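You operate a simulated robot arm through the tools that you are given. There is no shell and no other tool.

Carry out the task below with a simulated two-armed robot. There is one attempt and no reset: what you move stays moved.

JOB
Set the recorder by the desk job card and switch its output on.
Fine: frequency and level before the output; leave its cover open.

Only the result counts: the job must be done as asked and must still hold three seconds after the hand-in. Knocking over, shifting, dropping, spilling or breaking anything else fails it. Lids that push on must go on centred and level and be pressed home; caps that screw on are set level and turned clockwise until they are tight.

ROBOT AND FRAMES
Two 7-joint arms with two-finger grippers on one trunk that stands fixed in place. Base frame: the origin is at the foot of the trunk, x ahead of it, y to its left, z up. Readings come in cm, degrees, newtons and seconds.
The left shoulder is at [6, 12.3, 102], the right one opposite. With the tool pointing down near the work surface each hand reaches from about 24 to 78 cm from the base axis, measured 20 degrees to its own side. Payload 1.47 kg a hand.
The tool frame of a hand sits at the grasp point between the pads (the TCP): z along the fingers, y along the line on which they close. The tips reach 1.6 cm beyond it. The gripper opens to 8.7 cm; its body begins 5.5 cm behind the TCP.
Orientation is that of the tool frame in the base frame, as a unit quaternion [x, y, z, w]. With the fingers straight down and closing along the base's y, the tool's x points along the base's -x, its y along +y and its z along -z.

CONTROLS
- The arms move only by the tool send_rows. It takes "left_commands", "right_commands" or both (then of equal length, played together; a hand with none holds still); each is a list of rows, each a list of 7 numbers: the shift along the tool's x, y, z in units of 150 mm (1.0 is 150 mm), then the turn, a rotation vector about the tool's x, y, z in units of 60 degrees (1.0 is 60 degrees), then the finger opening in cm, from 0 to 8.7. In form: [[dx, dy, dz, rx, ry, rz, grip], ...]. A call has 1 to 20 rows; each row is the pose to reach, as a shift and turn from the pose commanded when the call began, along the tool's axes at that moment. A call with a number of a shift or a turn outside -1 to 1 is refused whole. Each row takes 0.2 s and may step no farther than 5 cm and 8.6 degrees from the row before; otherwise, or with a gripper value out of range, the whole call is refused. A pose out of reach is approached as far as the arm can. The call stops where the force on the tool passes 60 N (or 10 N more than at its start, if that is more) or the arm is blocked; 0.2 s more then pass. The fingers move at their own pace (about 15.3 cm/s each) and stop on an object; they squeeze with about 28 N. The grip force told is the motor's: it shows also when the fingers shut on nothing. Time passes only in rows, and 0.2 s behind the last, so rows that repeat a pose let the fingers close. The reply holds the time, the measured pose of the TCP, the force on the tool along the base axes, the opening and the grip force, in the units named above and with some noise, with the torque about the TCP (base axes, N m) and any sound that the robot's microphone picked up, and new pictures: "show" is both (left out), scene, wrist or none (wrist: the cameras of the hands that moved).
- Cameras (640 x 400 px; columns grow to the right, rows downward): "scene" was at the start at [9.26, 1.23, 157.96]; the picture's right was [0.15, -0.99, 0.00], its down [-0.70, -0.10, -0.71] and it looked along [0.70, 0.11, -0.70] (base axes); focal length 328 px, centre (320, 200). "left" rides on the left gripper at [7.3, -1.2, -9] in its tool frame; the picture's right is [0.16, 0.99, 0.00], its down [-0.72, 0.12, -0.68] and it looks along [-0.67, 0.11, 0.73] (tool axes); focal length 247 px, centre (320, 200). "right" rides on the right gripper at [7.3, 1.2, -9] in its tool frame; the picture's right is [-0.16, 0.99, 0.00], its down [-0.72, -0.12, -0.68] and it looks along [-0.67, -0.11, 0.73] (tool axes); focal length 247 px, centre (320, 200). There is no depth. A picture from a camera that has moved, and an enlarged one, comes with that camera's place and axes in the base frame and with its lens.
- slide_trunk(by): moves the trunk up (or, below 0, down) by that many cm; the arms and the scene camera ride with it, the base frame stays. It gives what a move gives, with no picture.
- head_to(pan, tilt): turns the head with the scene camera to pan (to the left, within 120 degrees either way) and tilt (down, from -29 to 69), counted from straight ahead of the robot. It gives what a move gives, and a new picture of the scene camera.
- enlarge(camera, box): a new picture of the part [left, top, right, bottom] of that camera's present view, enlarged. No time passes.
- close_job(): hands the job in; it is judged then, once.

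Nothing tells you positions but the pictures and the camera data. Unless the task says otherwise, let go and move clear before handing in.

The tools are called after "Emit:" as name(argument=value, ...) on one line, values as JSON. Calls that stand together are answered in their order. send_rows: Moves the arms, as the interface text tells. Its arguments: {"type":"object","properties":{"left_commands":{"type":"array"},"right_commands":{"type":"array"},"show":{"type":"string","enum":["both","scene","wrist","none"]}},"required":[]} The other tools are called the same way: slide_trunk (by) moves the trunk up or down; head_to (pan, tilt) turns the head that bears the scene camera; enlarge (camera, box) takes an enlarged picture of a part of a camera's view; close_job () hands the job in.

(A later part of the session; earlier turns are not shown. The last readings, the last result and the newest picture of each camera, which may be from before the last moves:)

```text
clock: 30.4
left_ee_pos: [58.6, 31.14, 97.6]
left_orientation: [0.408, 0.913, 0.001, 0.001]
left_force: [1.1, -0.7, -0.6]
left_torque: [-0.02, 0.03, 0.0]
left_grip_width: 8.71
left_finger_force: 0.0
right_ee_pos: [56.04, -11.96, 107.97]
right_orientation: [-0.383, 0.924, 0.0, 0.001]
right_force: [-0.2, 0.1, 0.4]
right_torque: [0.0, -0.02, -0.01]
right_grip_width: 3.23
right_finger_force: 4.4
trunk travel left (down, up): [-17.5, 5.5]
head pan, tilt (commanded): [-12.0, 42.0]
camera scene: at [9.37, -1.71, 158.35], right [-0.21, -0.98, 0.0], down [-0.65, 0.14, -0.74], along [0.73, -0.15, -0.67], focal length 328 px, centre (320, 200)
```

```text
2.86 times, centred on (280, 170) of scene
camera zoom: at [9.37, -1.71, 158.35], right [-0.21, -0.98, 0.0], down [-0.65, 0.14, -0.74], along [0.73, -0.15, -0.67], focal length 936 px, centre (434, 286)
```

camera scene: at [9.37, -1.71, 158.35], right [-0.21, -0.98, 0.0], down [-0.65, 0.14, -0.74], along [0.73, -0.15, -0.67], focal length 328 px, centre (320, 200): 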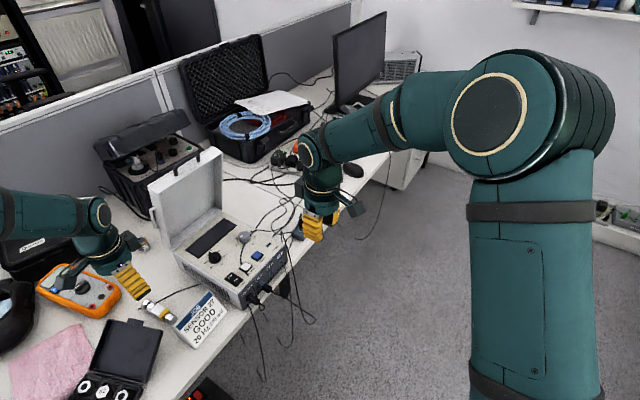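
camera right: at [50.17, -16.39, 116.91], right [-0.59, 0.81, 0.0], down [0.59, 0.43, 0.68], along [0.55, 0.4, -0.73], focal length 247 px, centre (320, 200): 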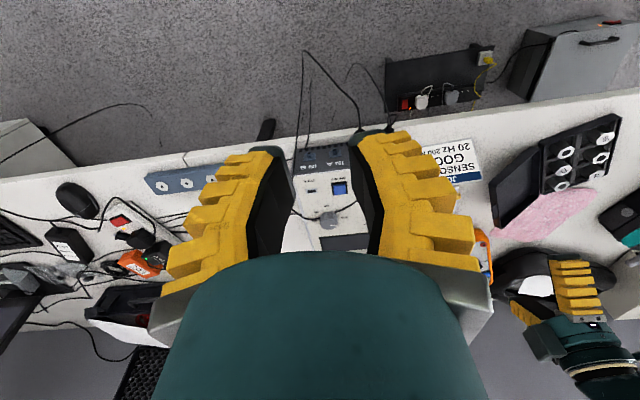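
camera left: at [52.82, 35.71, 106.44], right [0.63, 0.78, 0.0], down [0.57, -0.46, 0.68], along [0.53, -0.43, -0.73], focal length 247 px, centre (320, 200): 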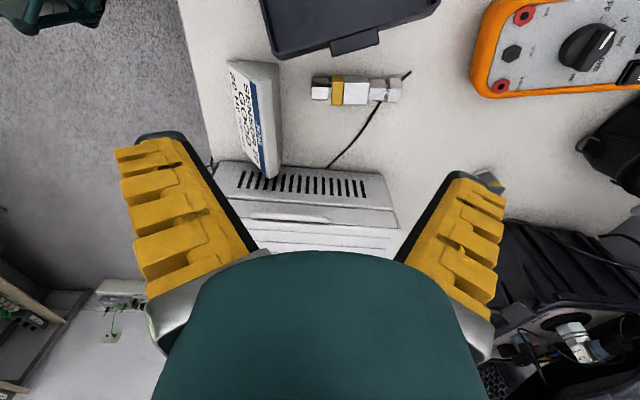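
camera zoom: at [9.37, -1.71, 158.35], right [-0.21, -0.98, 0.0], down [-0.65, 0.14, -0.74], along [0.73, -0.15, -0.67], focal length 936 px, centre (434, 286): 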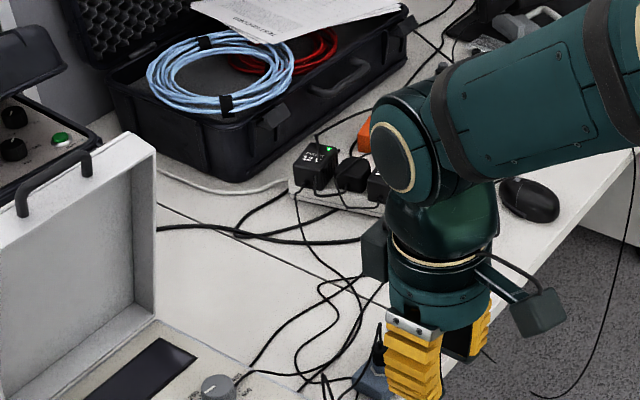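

I'll move the right arm aside to trace the cable.

Emit:
send_rows(right_commands=[[0.2, -0.11, -0.03, 0, 0, 0, 2.6], [0.4, -0.22, -0.06, 0, 0, 0, 2.6], [0.6, -0.33, -0.09, 0, 0, 0, 2.6], [0.8, -0.44, -0.12, 0, 0, 0, 2.6], [0.95, -0.55, -0.15, 0, 0, 0, 2.6]], show="scene")

Emit:
enlarge(camera="scene", box=[190, 140, 370, 260])

Emit:
enlarge(camera="scene", box=[270, 130, 370, 200])

```text
clock: 31.6
left_ee_pos: [58.52, 31.09, 97.74]
left_orientation: [0.407, 0.914, 0.001, 0.0]
left_force: [0.2, -0.1, 0.3]
left_torque: [0.04, 0.01, 0.0]
left_grip_width: 8.72
left_finger_force: 0.0
right_ee_pos: [51.95, -28.18, 110.17]
right_orientation: [-0.383, 0.924, 0.0, 0.0]
right_force: [0.2, -1.3, -0.4]
right_torque: [0.0, -0.01, 0.06]
right_grip_width: 3.2
right_finger_force: 4.7
trunk travel left (down, up): [-17.5, 5.5]
head pan, tilt (commanded): [-12.0, 42.0]
camera scene: at [9.34, -1.79, 158.35], right [-0.21, -0.98, 0.0], down [-0.65, 0.14, -0.74], along [0.73, -0.15, -0.67], focal length 328 px, centre (320, 200)
```

scene: 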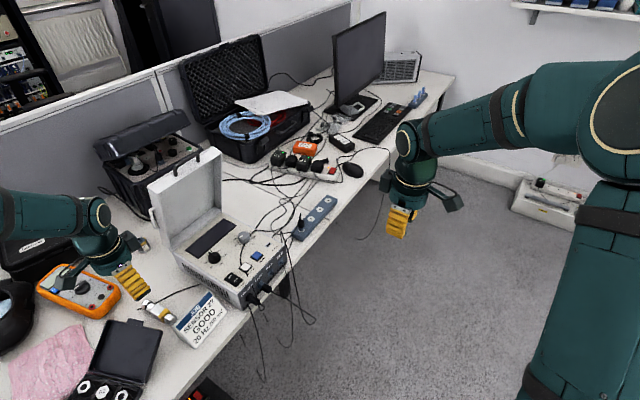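

```text
3.33 times, centred on (280, 200) of scene
camera zoom: at [9.34, -1.79, 158.35], right [-0.21, -0.98, 0.0], down [-0.65, 0.14, -0.74], along [0.73, -0.15, -0.67], focal length 1092 px, centre (453, 200)
```

zoom: 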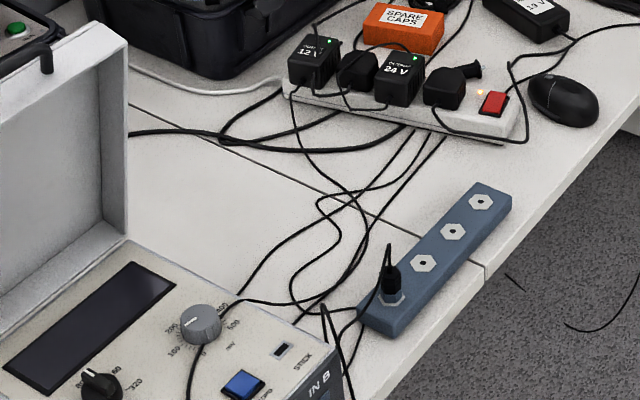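

```text
5.71 times, centred on (320, 165) of scene
camera zoom: at [9.34, -1.79, 158.35], right [-0.21, -0.98, 0.0], down [-0.65, 0.14, -0.74], along [0.73, -0.15, -0.67], focal length 1872 px, centre (320, 400)
```

zoom: 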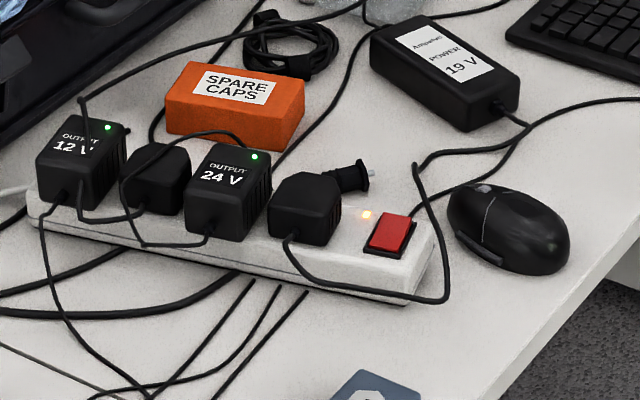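

The 24 V lead's plug lies loose and the 12 V cable runs to the recorder, so power is fine. Next: with the left hand closed, I go above the near (ON) end of the POWER rocker (≈[64.0, 9.7]).

Emit:
head_to(pan=5, tilt=50)

Emit:
send_rows(left_commands=[[-0.131, -0.069, 0.018, 0, 0, 0, 0], [-0.261, -0.138, 0.036, 0, 0, 0, 0], [-0.392, -0.208, 0.054, 0, 0, 0, 0], [-0.522, -0.277, 0.072, 0, 0, 0, 0], [-0.653, -0.346, 0.09, 0, 0, 0, 0]], show="none")

Emit:
send_rows(left_commands=[[-0.131, -0.069, 0.018, 0, 0, 0, 0], [-0.261, -0.138, 0.036, 0, 0, 0, 0], [-0.392, -0.208, 0.054, 0, 0, 0, 0], [-0.522, -0.277, 0.072, 0, 0, 0, 0], [-0.653, -0.346, 0.09, 0, 0, 0, 0]], show="both")

Emit:
enlarge(camera="left", box=[200, 60, 440, 220])

Emit:
enlarge(camera="scene", box=[260, 130, 360, 240])

```text
clock: 32.4
left_ee_pos: [58.6, 31.17, 97.74]
left_orientation: [0.407, 0.914, 0.001, 0.001]
left_force: [-0.4, 0.1, -0.3]
left_torque: [0.02, -0.02, -0.02]
left_grip_width: 8.71
left_finger_force: 0.0
right_ee_pos: [51.9, -28.09, 110.04]
right_orientation: [-0.383, 0.924, 0.001, 0.001]
right_force: [-0.3, -0.7, -0.4]
right_torque: [-0.03, 0.02, 0.0]
right_grip_width: 3.24
right_finger_force: 4.6
trunk travel left (down, up): [-17.5, 5.5]
head pan, tilt (commanded): [5.0, 50.0]
camera scene: at [8.85, 0.67, 157.23], right [0.09, -1.0, 0.0], down [-0.76, -0.07, -0.64], along [0.64, 0.06, -0.77], focal length 328 px, centre (320, 200)
```

scene: 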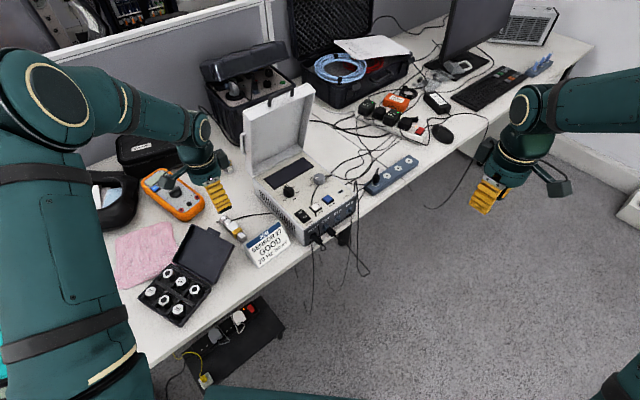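

```text
clock: 33.6
left_ee_pos: [61.3, 20.22, 96.18]
left_orientation: [0.405, 0.914, 0.002, 0.0]
left_force: [0.6, -0.6, -1.2]
left_torque: [0.05, -0.01, -0.02]
left_grip_width: 0.0
left_finger_force: 28.2
right_ee_pos: [52.11, -28.12, 110.07]
right_orientation: [-0.383, 0.924, 0.0, 0.001]
right_force: [-0.5, -0.7, 0.0]
right_torque: [0.01, 0.03, -0.04]
right_grip_width: 3.21
right_finger_force: 4.2
trunk travel left (down, up): [-17.5, 5.5]
head pan, tilt (commanded): [5.0, 50.0]
```

```text
clock: 34.8
left_ee_pos: [63.95, 9.62, 94.74]
left_orientation: [0.406, 0.914, 0.002, -0.001]
left_force: [0.1, -0.2, -0.7]
left_torque: [-0.02, -0.02, 0.0]
left_grip_width: 0.0
left_finger_force: 27.3
right_ee_pos: [52.1, -28.12, 110.0]
right_orientation: [-0.383, 0.924, 0.0, 0.001]
right_force: [-1.7, -0.1, 0.4]
right_torque: [0.03, -0.02, -0.02]
right_grip_width: 3.22
right_finger_force: 5.1
trunk travel left (down, up): [-17.5, 5.5]
head pan, tilt (commanded): [5.0, 50.0]
camera scene: at [8.89, 0.63, 157.22], right [0.09, -1.0, 0.0], down [-0.76, -0.07, -0.64], along [0.64, 0.06, -0.77], focal length 328 px, centre (320, 200)
camera left: at [58.2, 14.03, 103.67], right [0.63, 0.78, 0.0], down [0.57, -0.46, 0.68], along [0.53, -0.43, -0.73], focal length 247 px, centre (320, 200)
```

scene: 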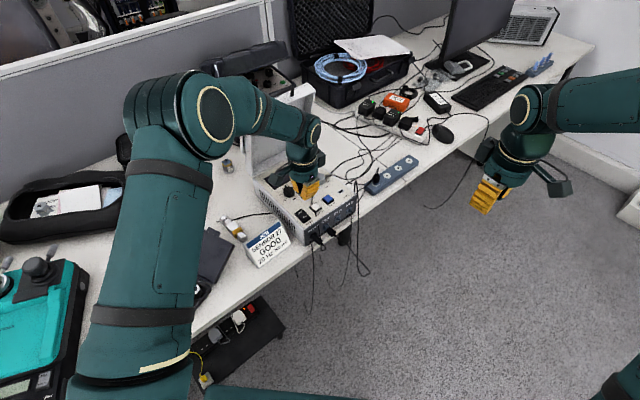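
left: 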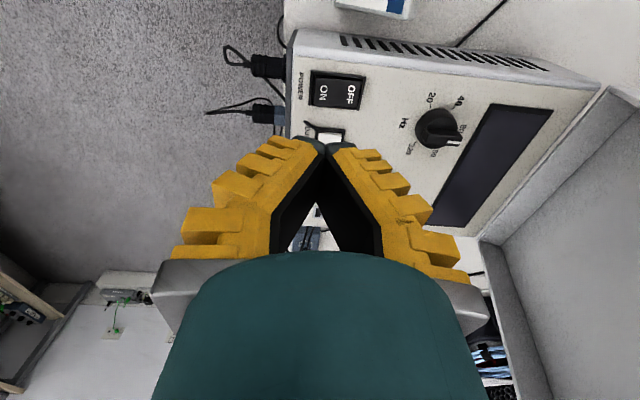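

```text
2.50 times, centred on (320, 140) of left
camera zoom: at [58.2, 14.03, 103.67], right [0.63, 0.78, 0.0], down [0.57, -0.46, 0.68], along [0.53, -0.43, -0.73], focal length 617 px, centre (320, 350)
```

zoom: 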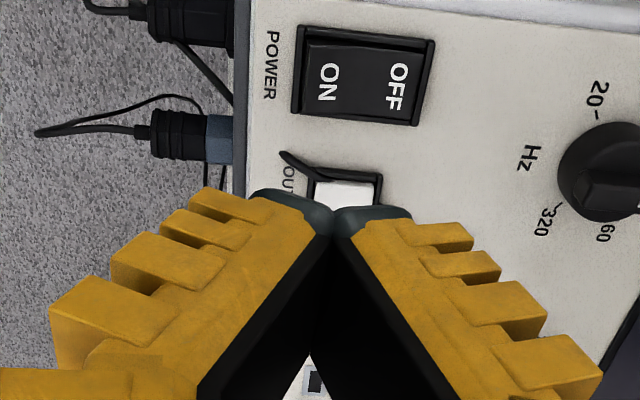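

```text
3.64 times, centred on (310, 185) of scene
camera zoom: at [8.89, 0.63, 157.22], right [0.09, -1.0, 0.0], down [-0.76, -0.07, -0.64], along [0.64, 0.06, -0.77], focal length 1191 px, centre (356, 254)
```

zoom: 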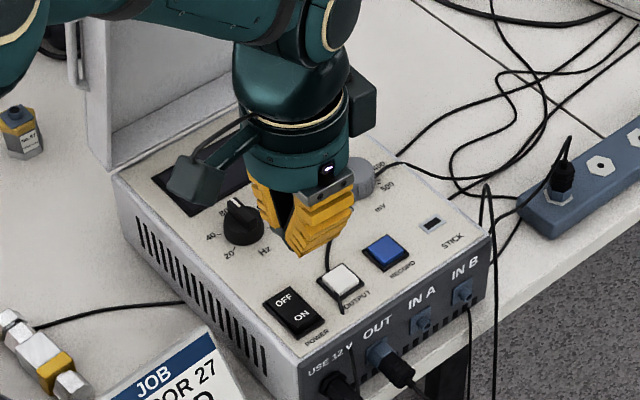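

I see the POWER rocker clearly with the ON end raised (i.e. it's off). I'll tilt the left hand 20° so the front finger's lower edge is the single contact, and come down just above the ON end.

Emit:
send_rows(left_commands=[[0.0025, 0.0115, 0.112, -0.083, 0, 0, 0], [0.005, 0.023, 0.223, -0.167, 0, 0, 0], [0.0075, 0.0345, 0.335, -0.25, 0, 0, 0], [0.01, 0.046, 0.447, -0.333, 0, 0, 0]], show="both")

Emit:
enlarge(camera="left", box=[220, 60, 420, 200])

Emit:
enlarge(camera="scene", box=[280, 170, 350, 230])

```text
clock: 35.8
left_ee_pos: [64.33, 9.97, 88.03]
left_orientation: [0.401, 0.899, 0.16, 0.071]
left_force: [0.5, -0.4, 0.1]
left_torque: [-0.01, 0.03, 0.0]
left_grip_width: 0.0
left_finger_force: 28.3
right_ee_pos: [52.02, -28.1, 110.14]
right_orientation: [-0.383, 0.924, 0.001, 0.001]
right_force: [-0.3, 0.4, -0.4]
right_torque: [0.01, -0.01, -0.01]
right_grip_width: 3.24
right_finger_force: 4.6
trunk travel left (down, up): [-17.5, 5.5]
head pan, tilt (commanded): [5.0, 50.0]
camera scene: at [8.87, 0.65, 157.22], right [0.09, -1.0, 0.0], down [-0.76, -0.07, -0.64], along [0.64, 0.06, -0.77], focal length 328 px, centre (320, 200)
camera left: at [56.27, 12.56, 95.92], right [0.58, 0.74, 0.34], down [0.39, -0.62, 0.68], along [0.71, -0.26, -0.65], focal length 247 px, centre (320, 200)
```

scene: 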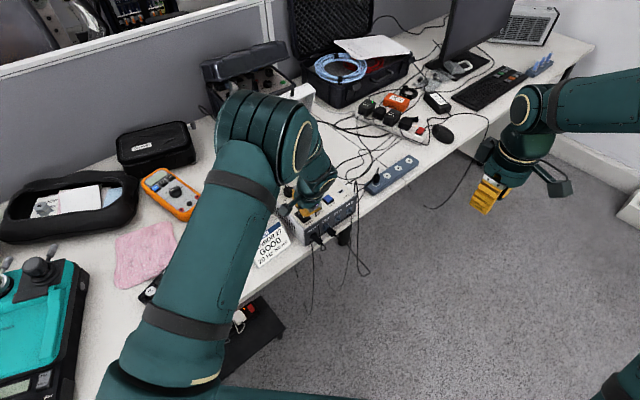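
left: 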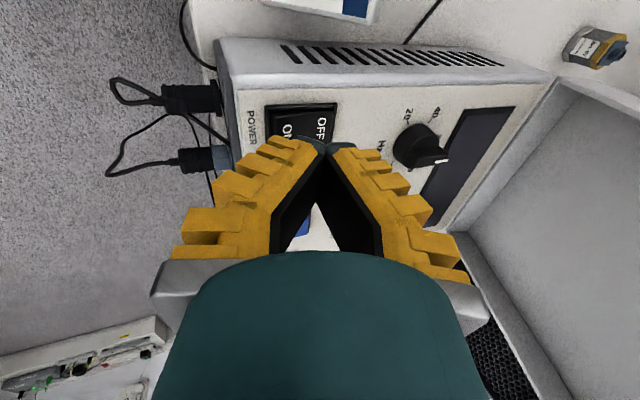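

```text
2.86 times, centred on (320, 130) of left
camera zoom: at [56.27, 12.56, 95.92], right [0.58, 0.74, 0.34], down [0.39, -0.62, 0.68], along [0.71, -0.26, -0.65], focal length 706 px, centre (320, 400)
```

zoom: 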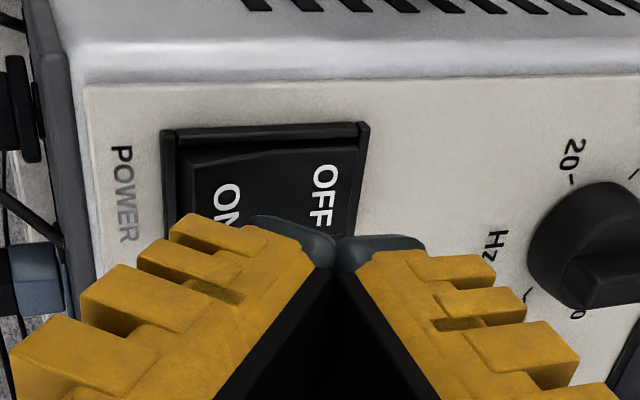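

```text
6.67 times, centred on (315, 200) of scene
camera zoom: at [8.87, 0.65, 157.22], right [0.09, -1.0, 0.0], down [-0.76, -0.07, -0.64], along [0.64, 0.06, -0.77], focal length 2183 px, centre (353, 200)
```

zoom: 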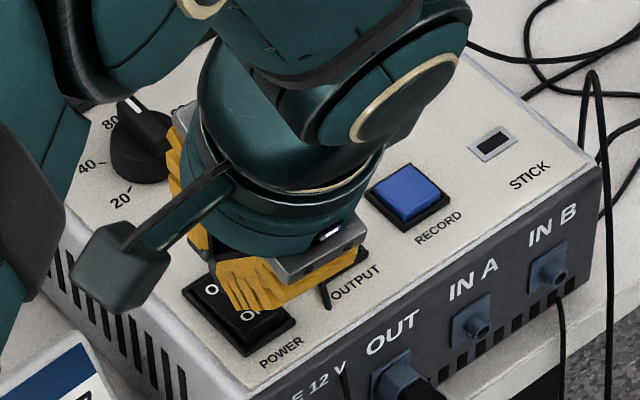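

The edge is just above the ON end. I shift 0.6 cm inward and come down close to it.

Emit:
send_rows(left_commands=[[0, 0.0376, 0.0137, 0, 0, 0, 0], [0, 0.021, 0.06, 0, 0, 0, 0], [0, 0.004, 0.106, 0, 0, 0, 0], [0, -0.0125, 0.1515, 0, 0, 0, 0]], show="both")

Emit:
enlarge(camera="left", box=[220, 60, 420, 200])

Emit:
enlarge(camera="scene", box=[280, 170, 350, 230])

```text
clock: 36.8
left_ee_pos: [64.72, 10.52, 85.82]
left_orientation: [0.4, 0.9, 0.16, 0.07]
left_force: [0.1, -0.7, 0.4]
left_torque: [0.0, 0.0, 0.01]
left_grip_width: 0.01
left_finger_force: 27.6
right_ee_pos: [51.99, -28.06, 110.05]
right_orientation: [-0.384, 0.924, 0.0, 0.001]
right_force: [0.0, -0.4, 0.0]
right_torque: [0.02, 0.0, -0.02]
right_grip_width: 3.22
right_finger_force: 4.5
trunk travel left (down, up): [-17.5, 5.5]
head pan, tilt (commanded): [5.0, 50.0]
camera scene: at [8.87, 0.69, 157.22], right [0.09, -1.0, 0.0], down [-0.76, -0.07, -0.64], along [0.64, 0.06, -0.77], focal length 328 px, centre (320, 200)
camera left: at [56.82, 13.08, 93.72], right [0.58, 0.74, 0.34], down [0.39, -0.62, 0.68], along [0.71, -0.26, -0.65], focal length 247 px, centre (320, 200)
```

scene: 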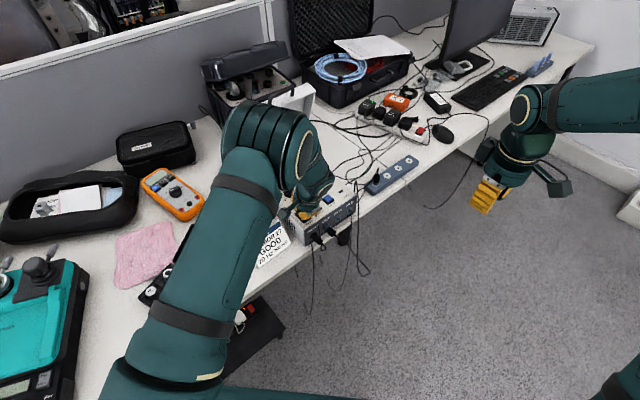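
left: 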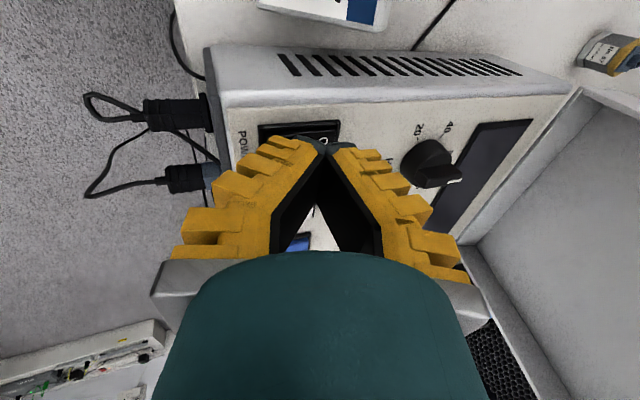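

```text
2.86 times, centred on (320, 130) of left
camera zoom: at [56.82, 13.08, 93.72], right [0.58, 0.74, 0.34], down [0.39, -0.62, 0.68], along [0.71, -0.26, -0.65], focal length 706 px, centre (320, 400)
```

zoom: 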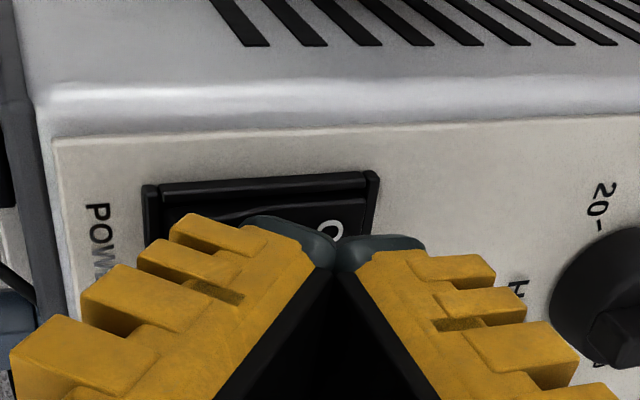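

```text
6.67 times, centred on (315, 200) of scene
camera zoom: at [8.87, 0.69, 157.22], right [0.09, -1.0, 0.0], down [-0.76, -0.07, -0.64], along [0.64, 0.06, -0.77], focal length 2183 px, centre (353, 200)
```

zoom: 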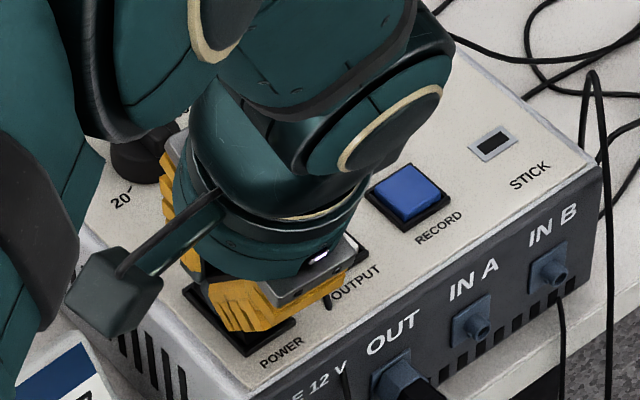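

Edge is near the middle of the ON half; shift 0.4 cm back toward the ON end and press down in small steps.

Emit:
send_rows(left_commands=[[0, -0.025, -0.009, 0, 0, 0, 0], [0, -0.032, 0.01, 0, 0, 0, 0], [0, -0.0387, 0.0285, 0, 0, 0, 0]], show="none")

Emit:
send_rows(left_commands=[[0, -0.0034, 0.0094, 0, 0, 0, 0], [0, -0.0068, 0.0188, 0, 0, 0, 0]], show="wrist")

Emit:
enlarge(camera="left", box=[220, 60, 420, 200])

```text
clock: 37.6
left_ee_pos: [64.48, 10.28, 85.27]
left_orientation: [0.4, 0.9, 0.16, 0.071]
left_force: [0.1, 0.8, 0.4]
left_torque: [0.03, -0.01, -0.04]
left_grip_width: 0.0
left_finger_force: 27.7
right_ee_pos: [51.91, -28.05, 110.11]
right_orientation: [-0.383, 0.924, -0.001, 0.001]
right_force: [-0.8, 0.0, 0.0]
right_torque: [-0.01, 0.01, 0.01]
right_grip_width: 3.26
right_finger_force: 4.4
trunk travel left (down, up): [-17.5, 5.5]
head pan, tilt (commanded): [5.0, 50.0]
```

```text
clock: 38.2
left_ee_pos: [64.5, 10.34, 85.05]
left_orientation: [0.4, 0.9, 0.159, 0.071]
left_force: [-1.0, -1.5, 0.8]
left_torque: [0.0, 0.02, -0.01]
left_grip_width: 0.0
left_finger_force: 27.9
right_ee_pos: [51.95, -28.17, 110.1]
right_orientation: [-0.383, 0.924, 0.001, 0.001]
right_force: [-0.3, -0.1, -0.9]
right_torque: [0.01, -0.02, 0.02]
right_grip_width: 3.24
right_finger_force: 5.1
trunk travel left (down, up): [-17.5, 5.5]
head pan, tilt (commanded): [5.0, 50.0]
camera left: at [56.52, 12.84, 92.89], right [0.58, 0.74, 0.34], down [0.39, -0.62, 0.68], along [0.71, -0.26, -0.65], focal length 247 px, centre (320, 200)
```

left: 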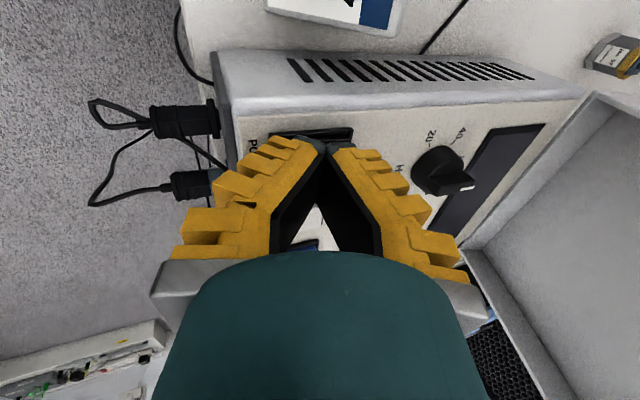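

```text
2.86 times, centred on (320, 130) of left
camera zoom: at [56.52, 12.84, 92.89], right [0.58, 0.74, 0.34], down [0.39, -0.62, 0.68], along [0.71, -0.26, -0.65], focal length 706 px, centre (320, 400)
```

zoom: 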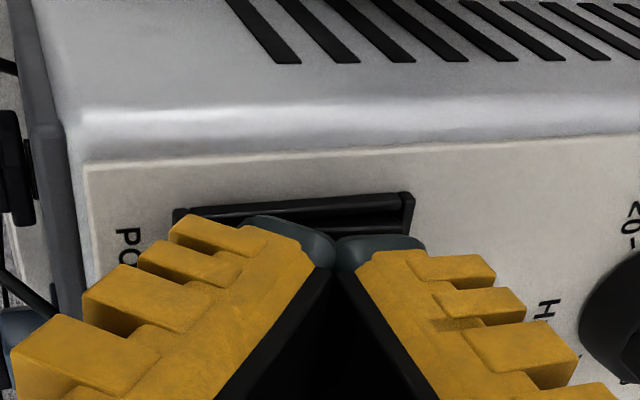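

No contact yet. Continue down in small steps.

Emit:
send_rows(left_commands=[[0, -0.0034, 0.0094, 0, 0, 0, 0], [0, -0.0068, 0.0188, 0, 0, 0, 0]], show="none")

Emit:
send_rows(left_commands=[[0, -0.0034, 0.0094, 0, 0, 0, 0], [0, -0.0068, 0.0188, 0, 0, 0, 0]], show="none")

Emit:
send_rows(left_commands=[[0, -0.0034, 0.0094, 0, 0, 0, 0], [0, -0.0068, 0.0188, 0, 0, 0, 0]], show="both")

Emit:
enlarge(camera="left", box=[220, 60, 420, 200])

Emit:
enlarge(camera="scene", box=[260, 150, 350, 230])

```text
clock: 38.8
left_ee_pos: [64.57, 10.34, 84.8]
left_orientation: [0.4, 0.9, 0.16, 0.071]
left_force: [-1.4, -0.2, 3.7]
left_torque: [0.02, 0.06, -0.01]
left_grip_width: 0.0
left_finger_force: 28.2
right_ee_pos: [51.8, -28.0, 110.09]
right_orientation: [-0.383, 0.924, 0.001, 0.001]
right_force: [-0.2, -0.5, 0.5]
right_torque: [0.03, 0.02, 0.01]
right_grip_width: 3.23
right_finger_force: 4.4
trunk travel left (down, up): [-17.5, 5.5]
head pan, tilt (commanded): [5.0, 50.0]
```

```text
clock: 39.4
left_ee_pos: [64.53, 10.25, 84.6]
left_orientation: [0.4, 0.9, 0.16, 0.073]
left_force: [-3.7, 1.8, 16.0]
left_torque: [0.0, 0.24, -0.01]
left_grip_width: 0.03
left_finger_force: 28.0
right_ee_pos: [51.86, -28.2, 110.19]
right_orientation: [-0.384, 0.923, 0.0, 0.001]
right_force: [-0.1, 0.9, -0.3]
right_torque: [0.03, 0.02, -0.01]
right_grip_width: 3.24
right_finger_force: 4.8
trunk travel left (down, up): [-17.5, 5.5]
head pan, tilt (commanded): [5.0, 50.0]
```

```text
clock: 40.0
left_ee_pos: [64.54, 10.23, 84.54]
left_orientation: [0.4, 0.899, 0.16, 0.073]
left_force: [-4.0, 2.0, 37.3]
left_torque: [-0.03, 0.51, 0.03]
left_grip_width: 0.0
left_finger_force: 28.0
right_ee_pos: [51.78, -28.21, 110.35]
right_orientation: [-0.385, 0.923, -0.001, 0.002]
right_force: [-0.3, 0.4, -0.8]
right_torque: [-0.01, -0.02, 0.01]
right_grip_width: 3.23
right_finger_force: 4.2
trunk travel left (down, up): [-17.5, 5.5]
head pan, tilt (commanded): [5.0, 50.0]
camera scene: at [8.46, 0.66, 157.28], right [0.09, -1.0, 0.0], down [-0.76, -0.07, -0.64], along [0.64, 0.06, -0.76], focal length 328 px, centre (320, 200)
camera left: at [56.46, 12.76, 92.35], right [0.58, 0.74, 0.34], down [0.39, -0.62, 0.68], along [0.72, -0.26, -0.65], focal length 247 px, centre (320, 200)
```

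scene: 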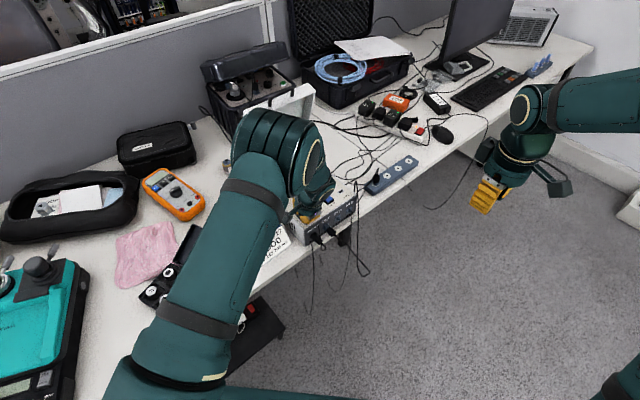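
left: 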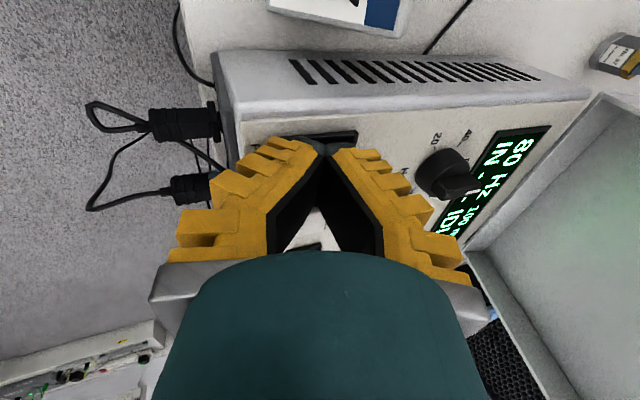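

```text
2.86 times, centred on (320, 130) of left
camera zoom: at [56.46, 12.76, 92.35], right [0.58, 0.74, 0.34], down [0.39, -0.62, 0.68], along [0.72, -0.26, -0.65], focal length 706 px, centre (320, 400)
```

zoom: 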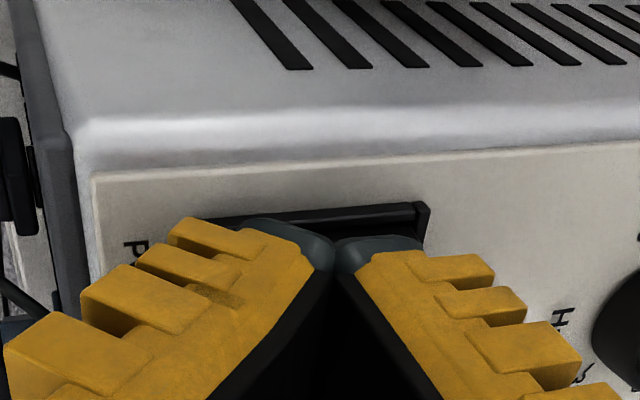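

```text
5.00 times, centred on (305, 190) of scene
camera zoom: at [8.46, 0.66, 157.28], right [0.09, -1.0, 0.0], down [-0.76, -0.07, -0.64], along [0.64, 0.06, -0.76], focal length 1638 px, centre (395, 250)
```

zoom: 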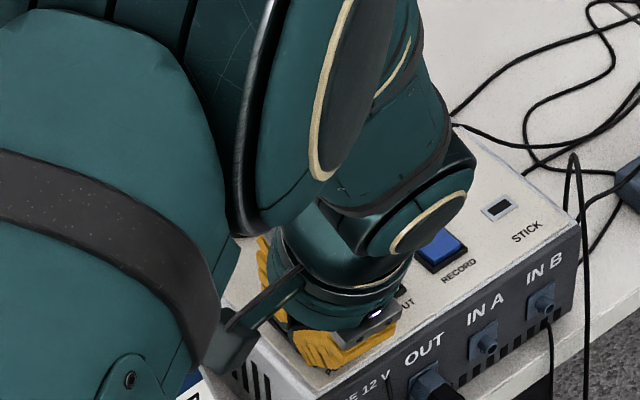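

The display lit up: "80 Hz 100 mV … IDLE" — power is on. I lift off and read the display.

Emit:
send_rows(left_commands=[[0, 0.023, -0.063, 0, 0, 0, 0], [0, 0.068, -0.188, 0, 0, 0, 0], [0, 0.114, -0.313, 0, 0, 0, 0], [0, 0.16, -0.438, 0, 0, 0, 0], [0, 0.16, -0.438, 0.083, 0, 0, 0], [0, 0.16, -0.438, 0.167, 0, 0, 0], [0, 0.16, -0.438, 0.25, 0, 0, 0], [0, 0.16, -0.438, 0.333, 0, 0, 0]], show="both")

Emit:
enlarge(camera="left", box=[280, 40, 600, 240])

Emit:
enlarge(camera="scene", box=[260, 150, 350, 230])

```text
clock: 41.8
left_ee_pos: [64.58, 10.19, 91.2]
left_orientation: [0.407, 0.913, 0.0, 0.0]
left_force: [-0.6, 0.4, -0.9]
left_torque: [0.0, 0.0, -0.01]
left_grip_width: 0.03
left_finger_force: 28.1
right_ee_pos: [51.91, -28.07, 110.05]
right_orientation: [-0.384, 0.923, 0.0, 0.001]
right_force: [-0.3, 1.1, -0.3]
right_torque: [0.01, -0.01, 0.0]
right_grip_width: 3.22
right_finger_force: 4.4
trunk travel left (down, up): [-17.5, 5.5]
head pan, tilt (commanded): [5.0, 50.0]
camera scene: at [8.86, 0.71, 157.23], right [0.09, -1.0, 0.0], down [-0.76, -0.07, -0.64], along [0.64, 0.06, -0.77], focal length 328 px, centre (320, 200)
camera left: at [58.77, 14.8, 99.96], right [0.63, 0.78, 0.0], down [0.57, -0.46, 0.68], along [0.53, -0.43, -0.73], focal length 247 px, centre (320, 200)
```

scene: 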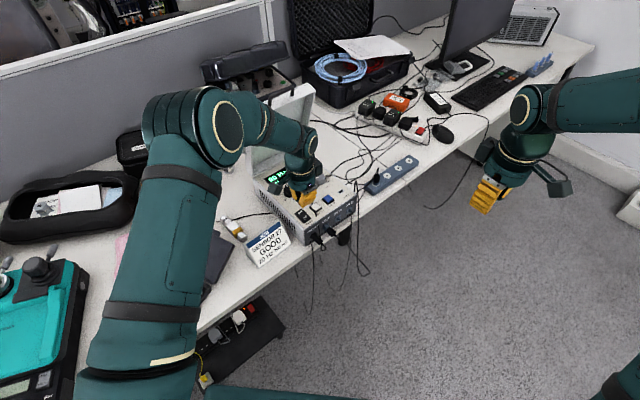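
left: 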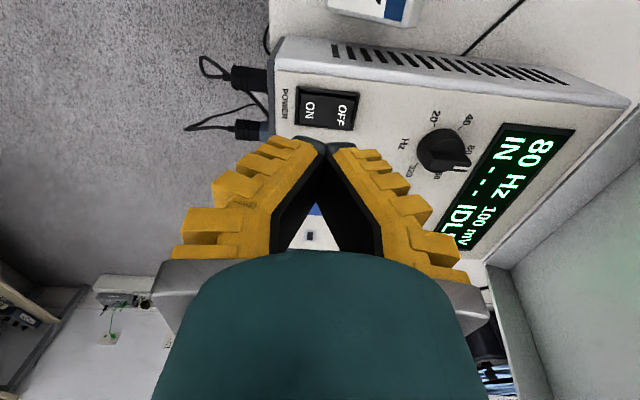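

```text
2.00 times, centred on (440, 140) of left
camera zoom: at [58.77, 14.8, 99.96], right [0.63, 0.78, 0.0], down [0.57, -0.46, 0.68], along [0.53, -0.43, -0.73], focal length 494 px, centre (80, 320)
```

zoom: 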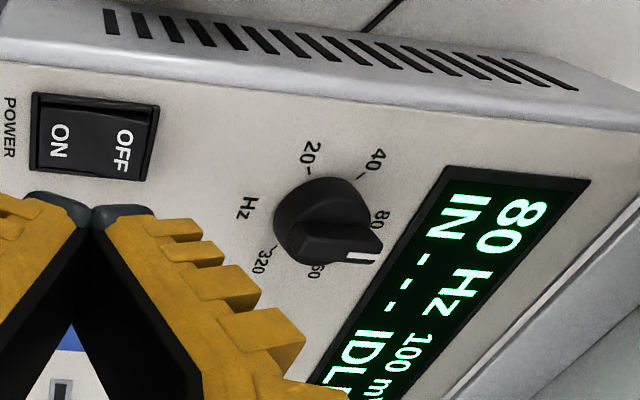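

```text
5.00 times, centred on (305, 190) of scene
camera zoom: at [8.86, 0.71, 157.23], right [0.09, -1.0, 0.0], down [-0.76, -0.07, -0.64], along [0.64, 0.06, -0.77], focal length 1638 px, centre (395, 250)
```

zoom: 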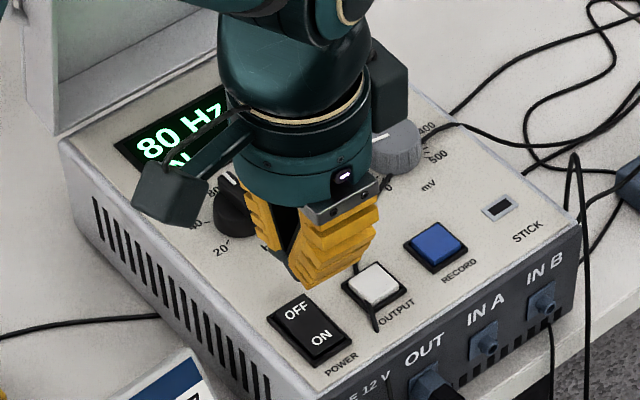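

Display reads "80 Hz 100 mV, IN ---, IDLE". Now the frequency: Hz knob centre ≈ [73.9, 15.9], must go from 80 to 20 (120° counter-clockwise from above). I position the left hand above it, opened, with yaw −65° so it can turn to +55°.

Emit:
send_rows(left_commands=[[0, 0, -0.133, 0, 0, 0, 2], [-0.02, 0.12, -0.267, 0, 0, 0.057, 5], [-0.045, 0.27, -0.267, 0, 0, 0.113, 5], [-0.075, 0.42, -0.267, 0, 0, 0.17, 5], [-0.105, 0.57, -0.267, 0, 0, 0.227, 5], [-0.132, 0.715, -0.267, 0, 0, 0.283, 5]], show="both")

Emit:
enlarge(camera="left", box=[200, 40, 440, 260])

Emit:
enlarge(camera="scene", box=[250, 120, 350, 220])

```text
clock: 43.2
left_ee_pos: [73.82, 16.09, 95.12]
left_orientation: [0.538, 0.843, 0.0, 0.0]
left_force: [0.4, 0.7, 0.3]
left_torque: [-0.03, 0.03, 0.01]
left_grip_width: 5.53
left_finger_force: 3.7
right_ee_pos: [51.89, -28.04, 110.11]
right_orientation: [-0.384, 0.924, 0.0, 0.0]
right_force: [0.3, -1.2, 0.1]
right_torque: [0.02, 0.01, 0.02]
right_grip_width: 3.22
right_finger_force: 4.5
trunk travel left (down, up): [-17.5, 5.5]
head pan, tilt (commanded): [5.0, 50.0]
camera scene: at [8.91, 0.71, 157.22], right [0.09, -1.0, 0.0], down [-0.76, -0.07, -0.64], along [0.64, 0.06, -0.77], focal length 328 px, centre (320, 200)
camera left: at [69.68, 21.98, 103.89], right [0.83, 0.56, 0.0], down [0.41, -0.61, 0.68], along [0.38, -0.56, -0.73], focal length 247 px, centre (320, 200)
```

scene: 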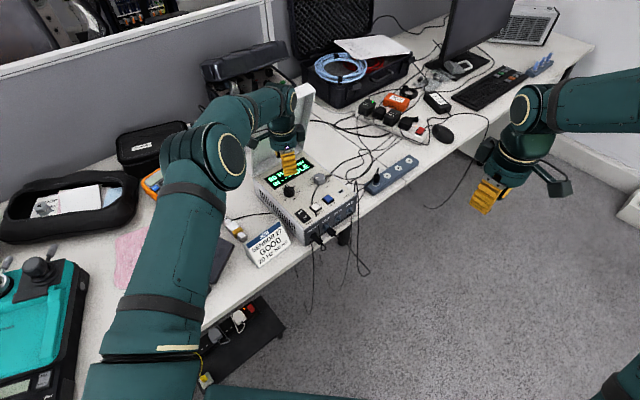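
left: 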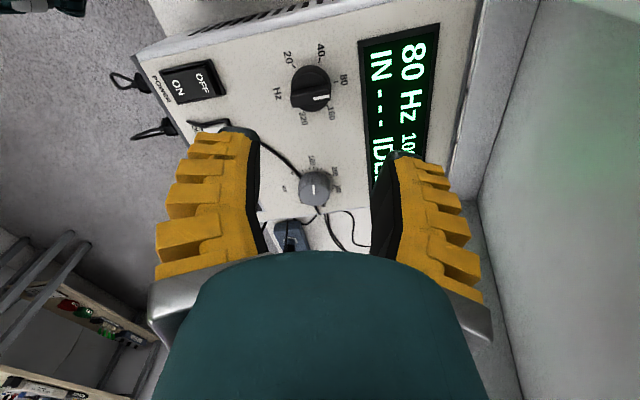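

```text
1.82 times, centred on (320, 150) of left
camera zoom: at [69.68, 21.98, 103.89], right [0.83, 0.56, 0.0], down [0.41, -0.61, 0.68], along [0.38, -0.56, -0.73], focal length 449 px, centre (320, 291)
```

zoom: 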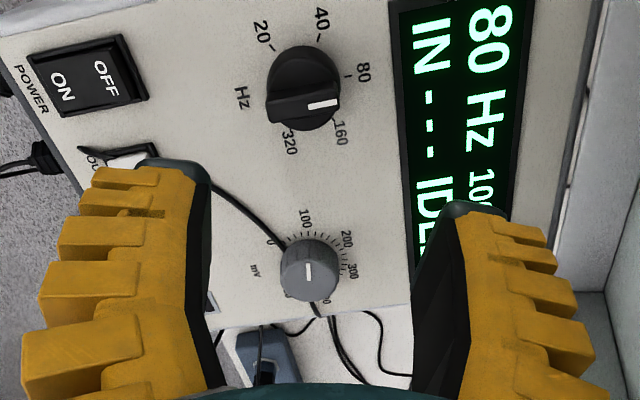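

```text
4.00 times, centred on (300, 170) of scene
camera zoom: at [8.91, 0.71, 157.22], right [0.09, -1.0, 0.0], down [-0.76, -0.07, -0.64], along [0.64, 0.06, -0.77], focal length 1310 px, centre (400, 320)
```

zoom: 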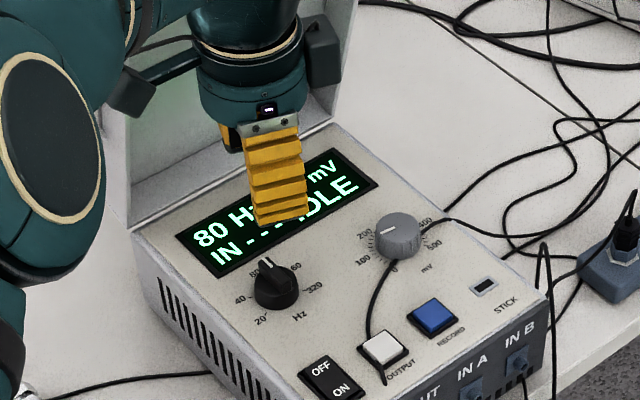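

Cross-checking views puts the panel at z≈82.2, Hz knob at ≈[73.25, 15.7], mV knob at ≈[79.25, 7.0]. I adjust and descend to just above the Hz knob.

Emit:
send_rows(left_commands=[[-0.006, -0.045, 0.1, 0, 0, 0, 5], [-0.006, -0.045, 0.225, 0, 0, 0, 5], [-0.006, -0.045, 0.35, 0, 0, 0, 5], [-0.006, -0.045, 0.475, 0, 0, 0, 5]], show="both")

Emit:
enlarge(camera="left", box=[200, 40, 440, 260])

Emit:
enlarge(camera="scene", box=[260, 150, 330, 210])

```text
clock: 44.2
left_ee_pos: [73.41, 15.61, 88.09]
left_orientation: [0.536, 0.844, 0.001, 0.0]
left_force: [-0.1, 0.2, 0.7]
left_torque: [0.0, 0.02, -0.01]
left_grip_width: 5.54
left_finger_force: 3.8
right_ee_pos: [52.01, -28.13, 110.11]
right_orientation: [-0.383, 0.924, 0.001, 0.0]
right_force: [1.0, -0.2, -0.1]
right_torque: [0.0, -0.03, 0.0]
right_grip_width: 3.2
right_finger_force: 4.1
trunk travel left (down, up): [-17.5, 5.5]
head pan, tilt (commanded): [5.0, 50.0]
camera scene: at [8.9, 0.7, 157.22], right [0.09, -1.0, 0.0], down [-0.76, -0.07, -0.64], along [0.64, 0.06, -0.77], focal length 328 px, centre (320, 200)
camera left: at [69.12, 21.66, 96.82], right [0.83, 0.56, 0.0], down [0.41, -0.61, 0.68], along [0.38, -0.56, -0.73], focal length 247 px, centre (320, 200)
```

scene: 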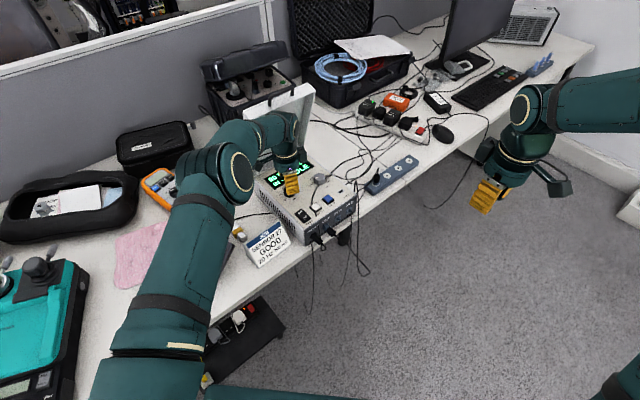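
left: 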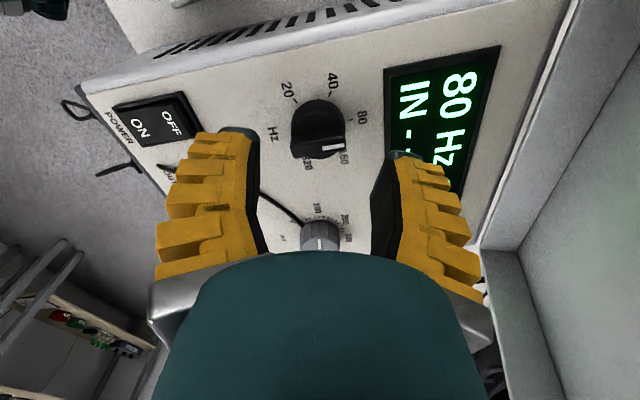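

```text
1.82 times, centred on (320, 150) of left
camera zoom: at [69.12, 21.66, 96.82], right [0.83, 0.56, 0.0], down [0.41, -0.61, 0.68], along [0.38, -0.56, -0.73], focal length 449 px, centre (320, 291)
```

zoom: 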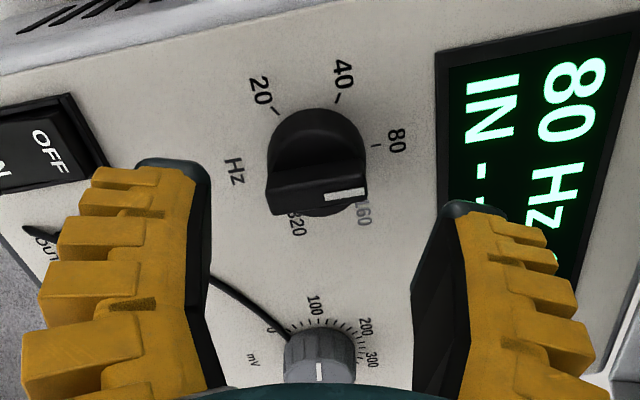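

```text
6.67 times, centred on (295, 180) of scene
camera zoom: at [8.9, 0.7, 157.22], right [0.09, -1.0, 0.0], down [-0.76, -0.07, -0.64], along [0.64, 0.06, -0.77], focal length 2183 px, centre (487, 333)
```

zoom: 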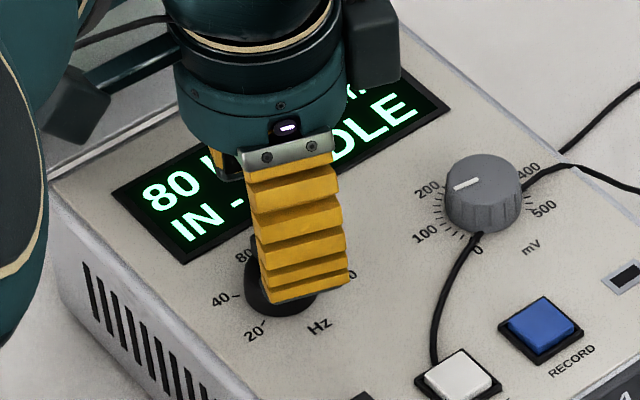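

Well aligned over the Hz knob. Descend ~3.7 cm and close on the knob.

Emit:
send_rows(left_commands=[[0, -0.01, 0.08, 0, 0, 0, 5], [0, -0.01, 0.16, 0, 0, 0, 5], [0, -0.01, 0.21, 0, 0, 0, 5], [0, -0.01, 0.245, 0, 0, 0, 5]], show="wrist")

Emit:
enlarge(camera="scene", box=[260, 150, 330, 210])

```text
clock: 45.2
left_ee_pos: [73.08, 15.55, 84.27]
left_orientation: [0.537, 0.844, 0.001, 0.0]
left_force: [0.5, -0.3, 0.2]
left_torque: [0.0, 0.02, -0.03]
left_grip_width: 5.56
left_finger_force: 3.5
right_ee_pos: [51.89, -28.17, 110.12]
right_orientation: [-0.383, 0.924, 0.0, 0.0]
right_force: [-0.3, 0.1, -0.3]
right_torque: [-0.02, 0.01, 0.0]
right_grip_width: 3.22
right_finger_force: 4.5
trunk travel left (down, up): [-17.5, 5.5]
head pan, tilt (commanded): [5.0, 50.0]
camera left: at [69.01, 21.56, 93.13], right [0.83, 0.56, 0.0], down [0.41, -0.61, 0.68], along [0.38, -0.56, -0.73], focal length 247 px, centre (320, 200)
```

left: 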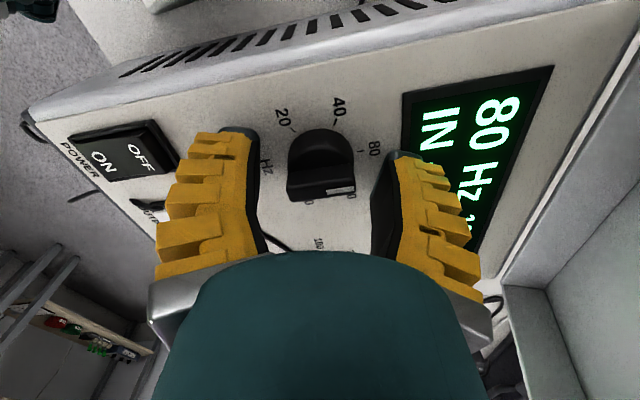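

```text
6.67 times, centred on (295, 180) of scene
camera zoom: at [8.86, 0.7, 157.23], right [0.09, -1.0, 0.0], down [-0.76, -0.07, -0.64], along [0.64, 0.06, -0.77], focal length 2183 px, centre (487, 333)
```

zoom: 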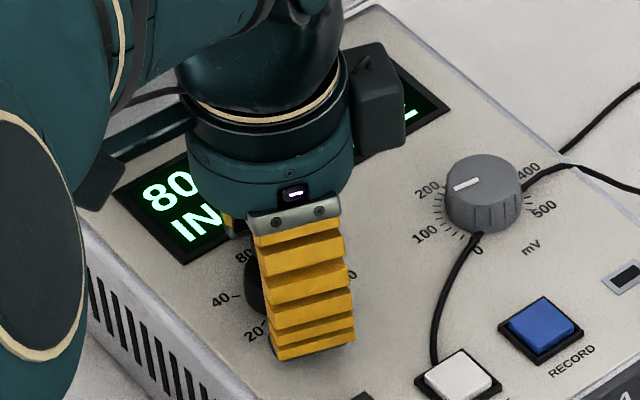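

Emit:
send_rows(left_commands=[[0, 0, 0, 0, 0, 0, 3.8], [0, 0, 0, 0, 0, 0, 3.2], [0, 0, 0, 0, 0, 0, 2.5], [0, 0, 0, 0, 0, 0, 2.0]], show="both")

Emit:
enlarge(camera="left", box=[200, 40, 560, 260])

```text
clock: 46.2
left_ee_pos: [73.13, 15.58, 84.36]
left_orientation: [0.536, 0.844, 0.001, 0.001]
left_force: [0.5, 1.1, 5.9]
left_torque: [0.48, 0.27, 0.02]
left_grip_width: 2.5
left_finger_force: 28.0
right_ee_pos: [51.84, -28.04, 110.17]
right_orientation: [-0.384, 0.923, -0.001, 0.001]
right_force: [-0.1, 0.3, 0.9]
right_torque: [0.0, -0.01, 0.01]
right_grip_width: 3.22
right_finger_force: 4.1
trunk travel left (down, up): [-17.5, 5.5]
head pan, tilt (commanded): [5.0, 50.0]
camera scene: at [8.82, 0.69, 157.24], right [0.09, -1.0, 0.0], down [-0.76, -0.07, -0.64], along [0.64, 0.06, -0.77], focal length 328 px, centre (320, 200)
camera left: at [69.02, 21.57, 93.24], right [0.83, 0.56, 0.0], down [0.41, -0.61, 0.68], along [0.38, -0.56, -0.73], focal length 247 px, centre (320, 200)
```

scene: 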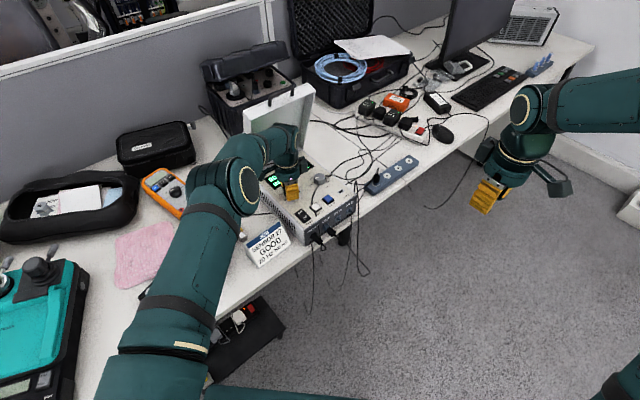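
left: 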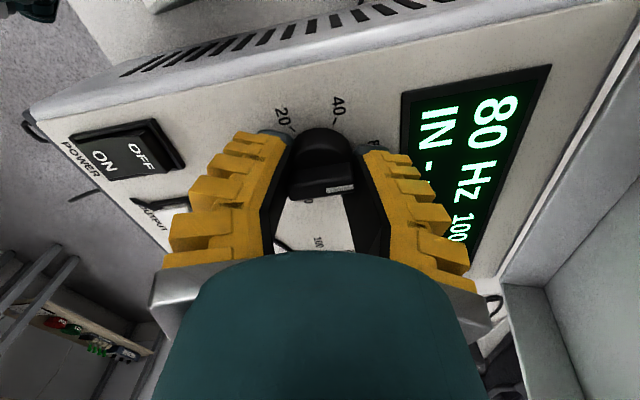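

```text
1.78 times, centred on (380, 150) of left
camera zoom: at [69.02, 21.57, 93.24], right [0.83, 0.56, 0.0], down [0.41, -0.61, 0.68], along [0.38, -0.56, -0.73], focal length 439 px, centre (213, 289)
```

zoom: 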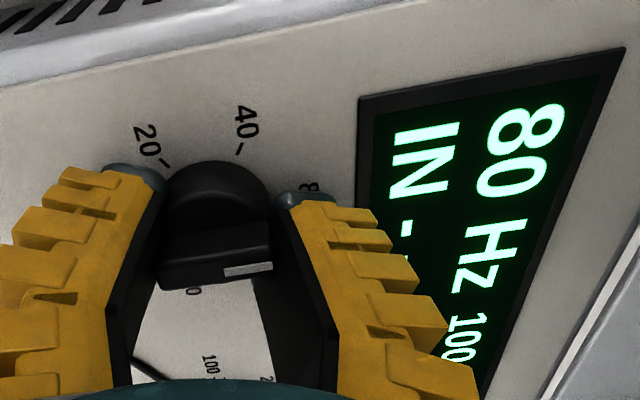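

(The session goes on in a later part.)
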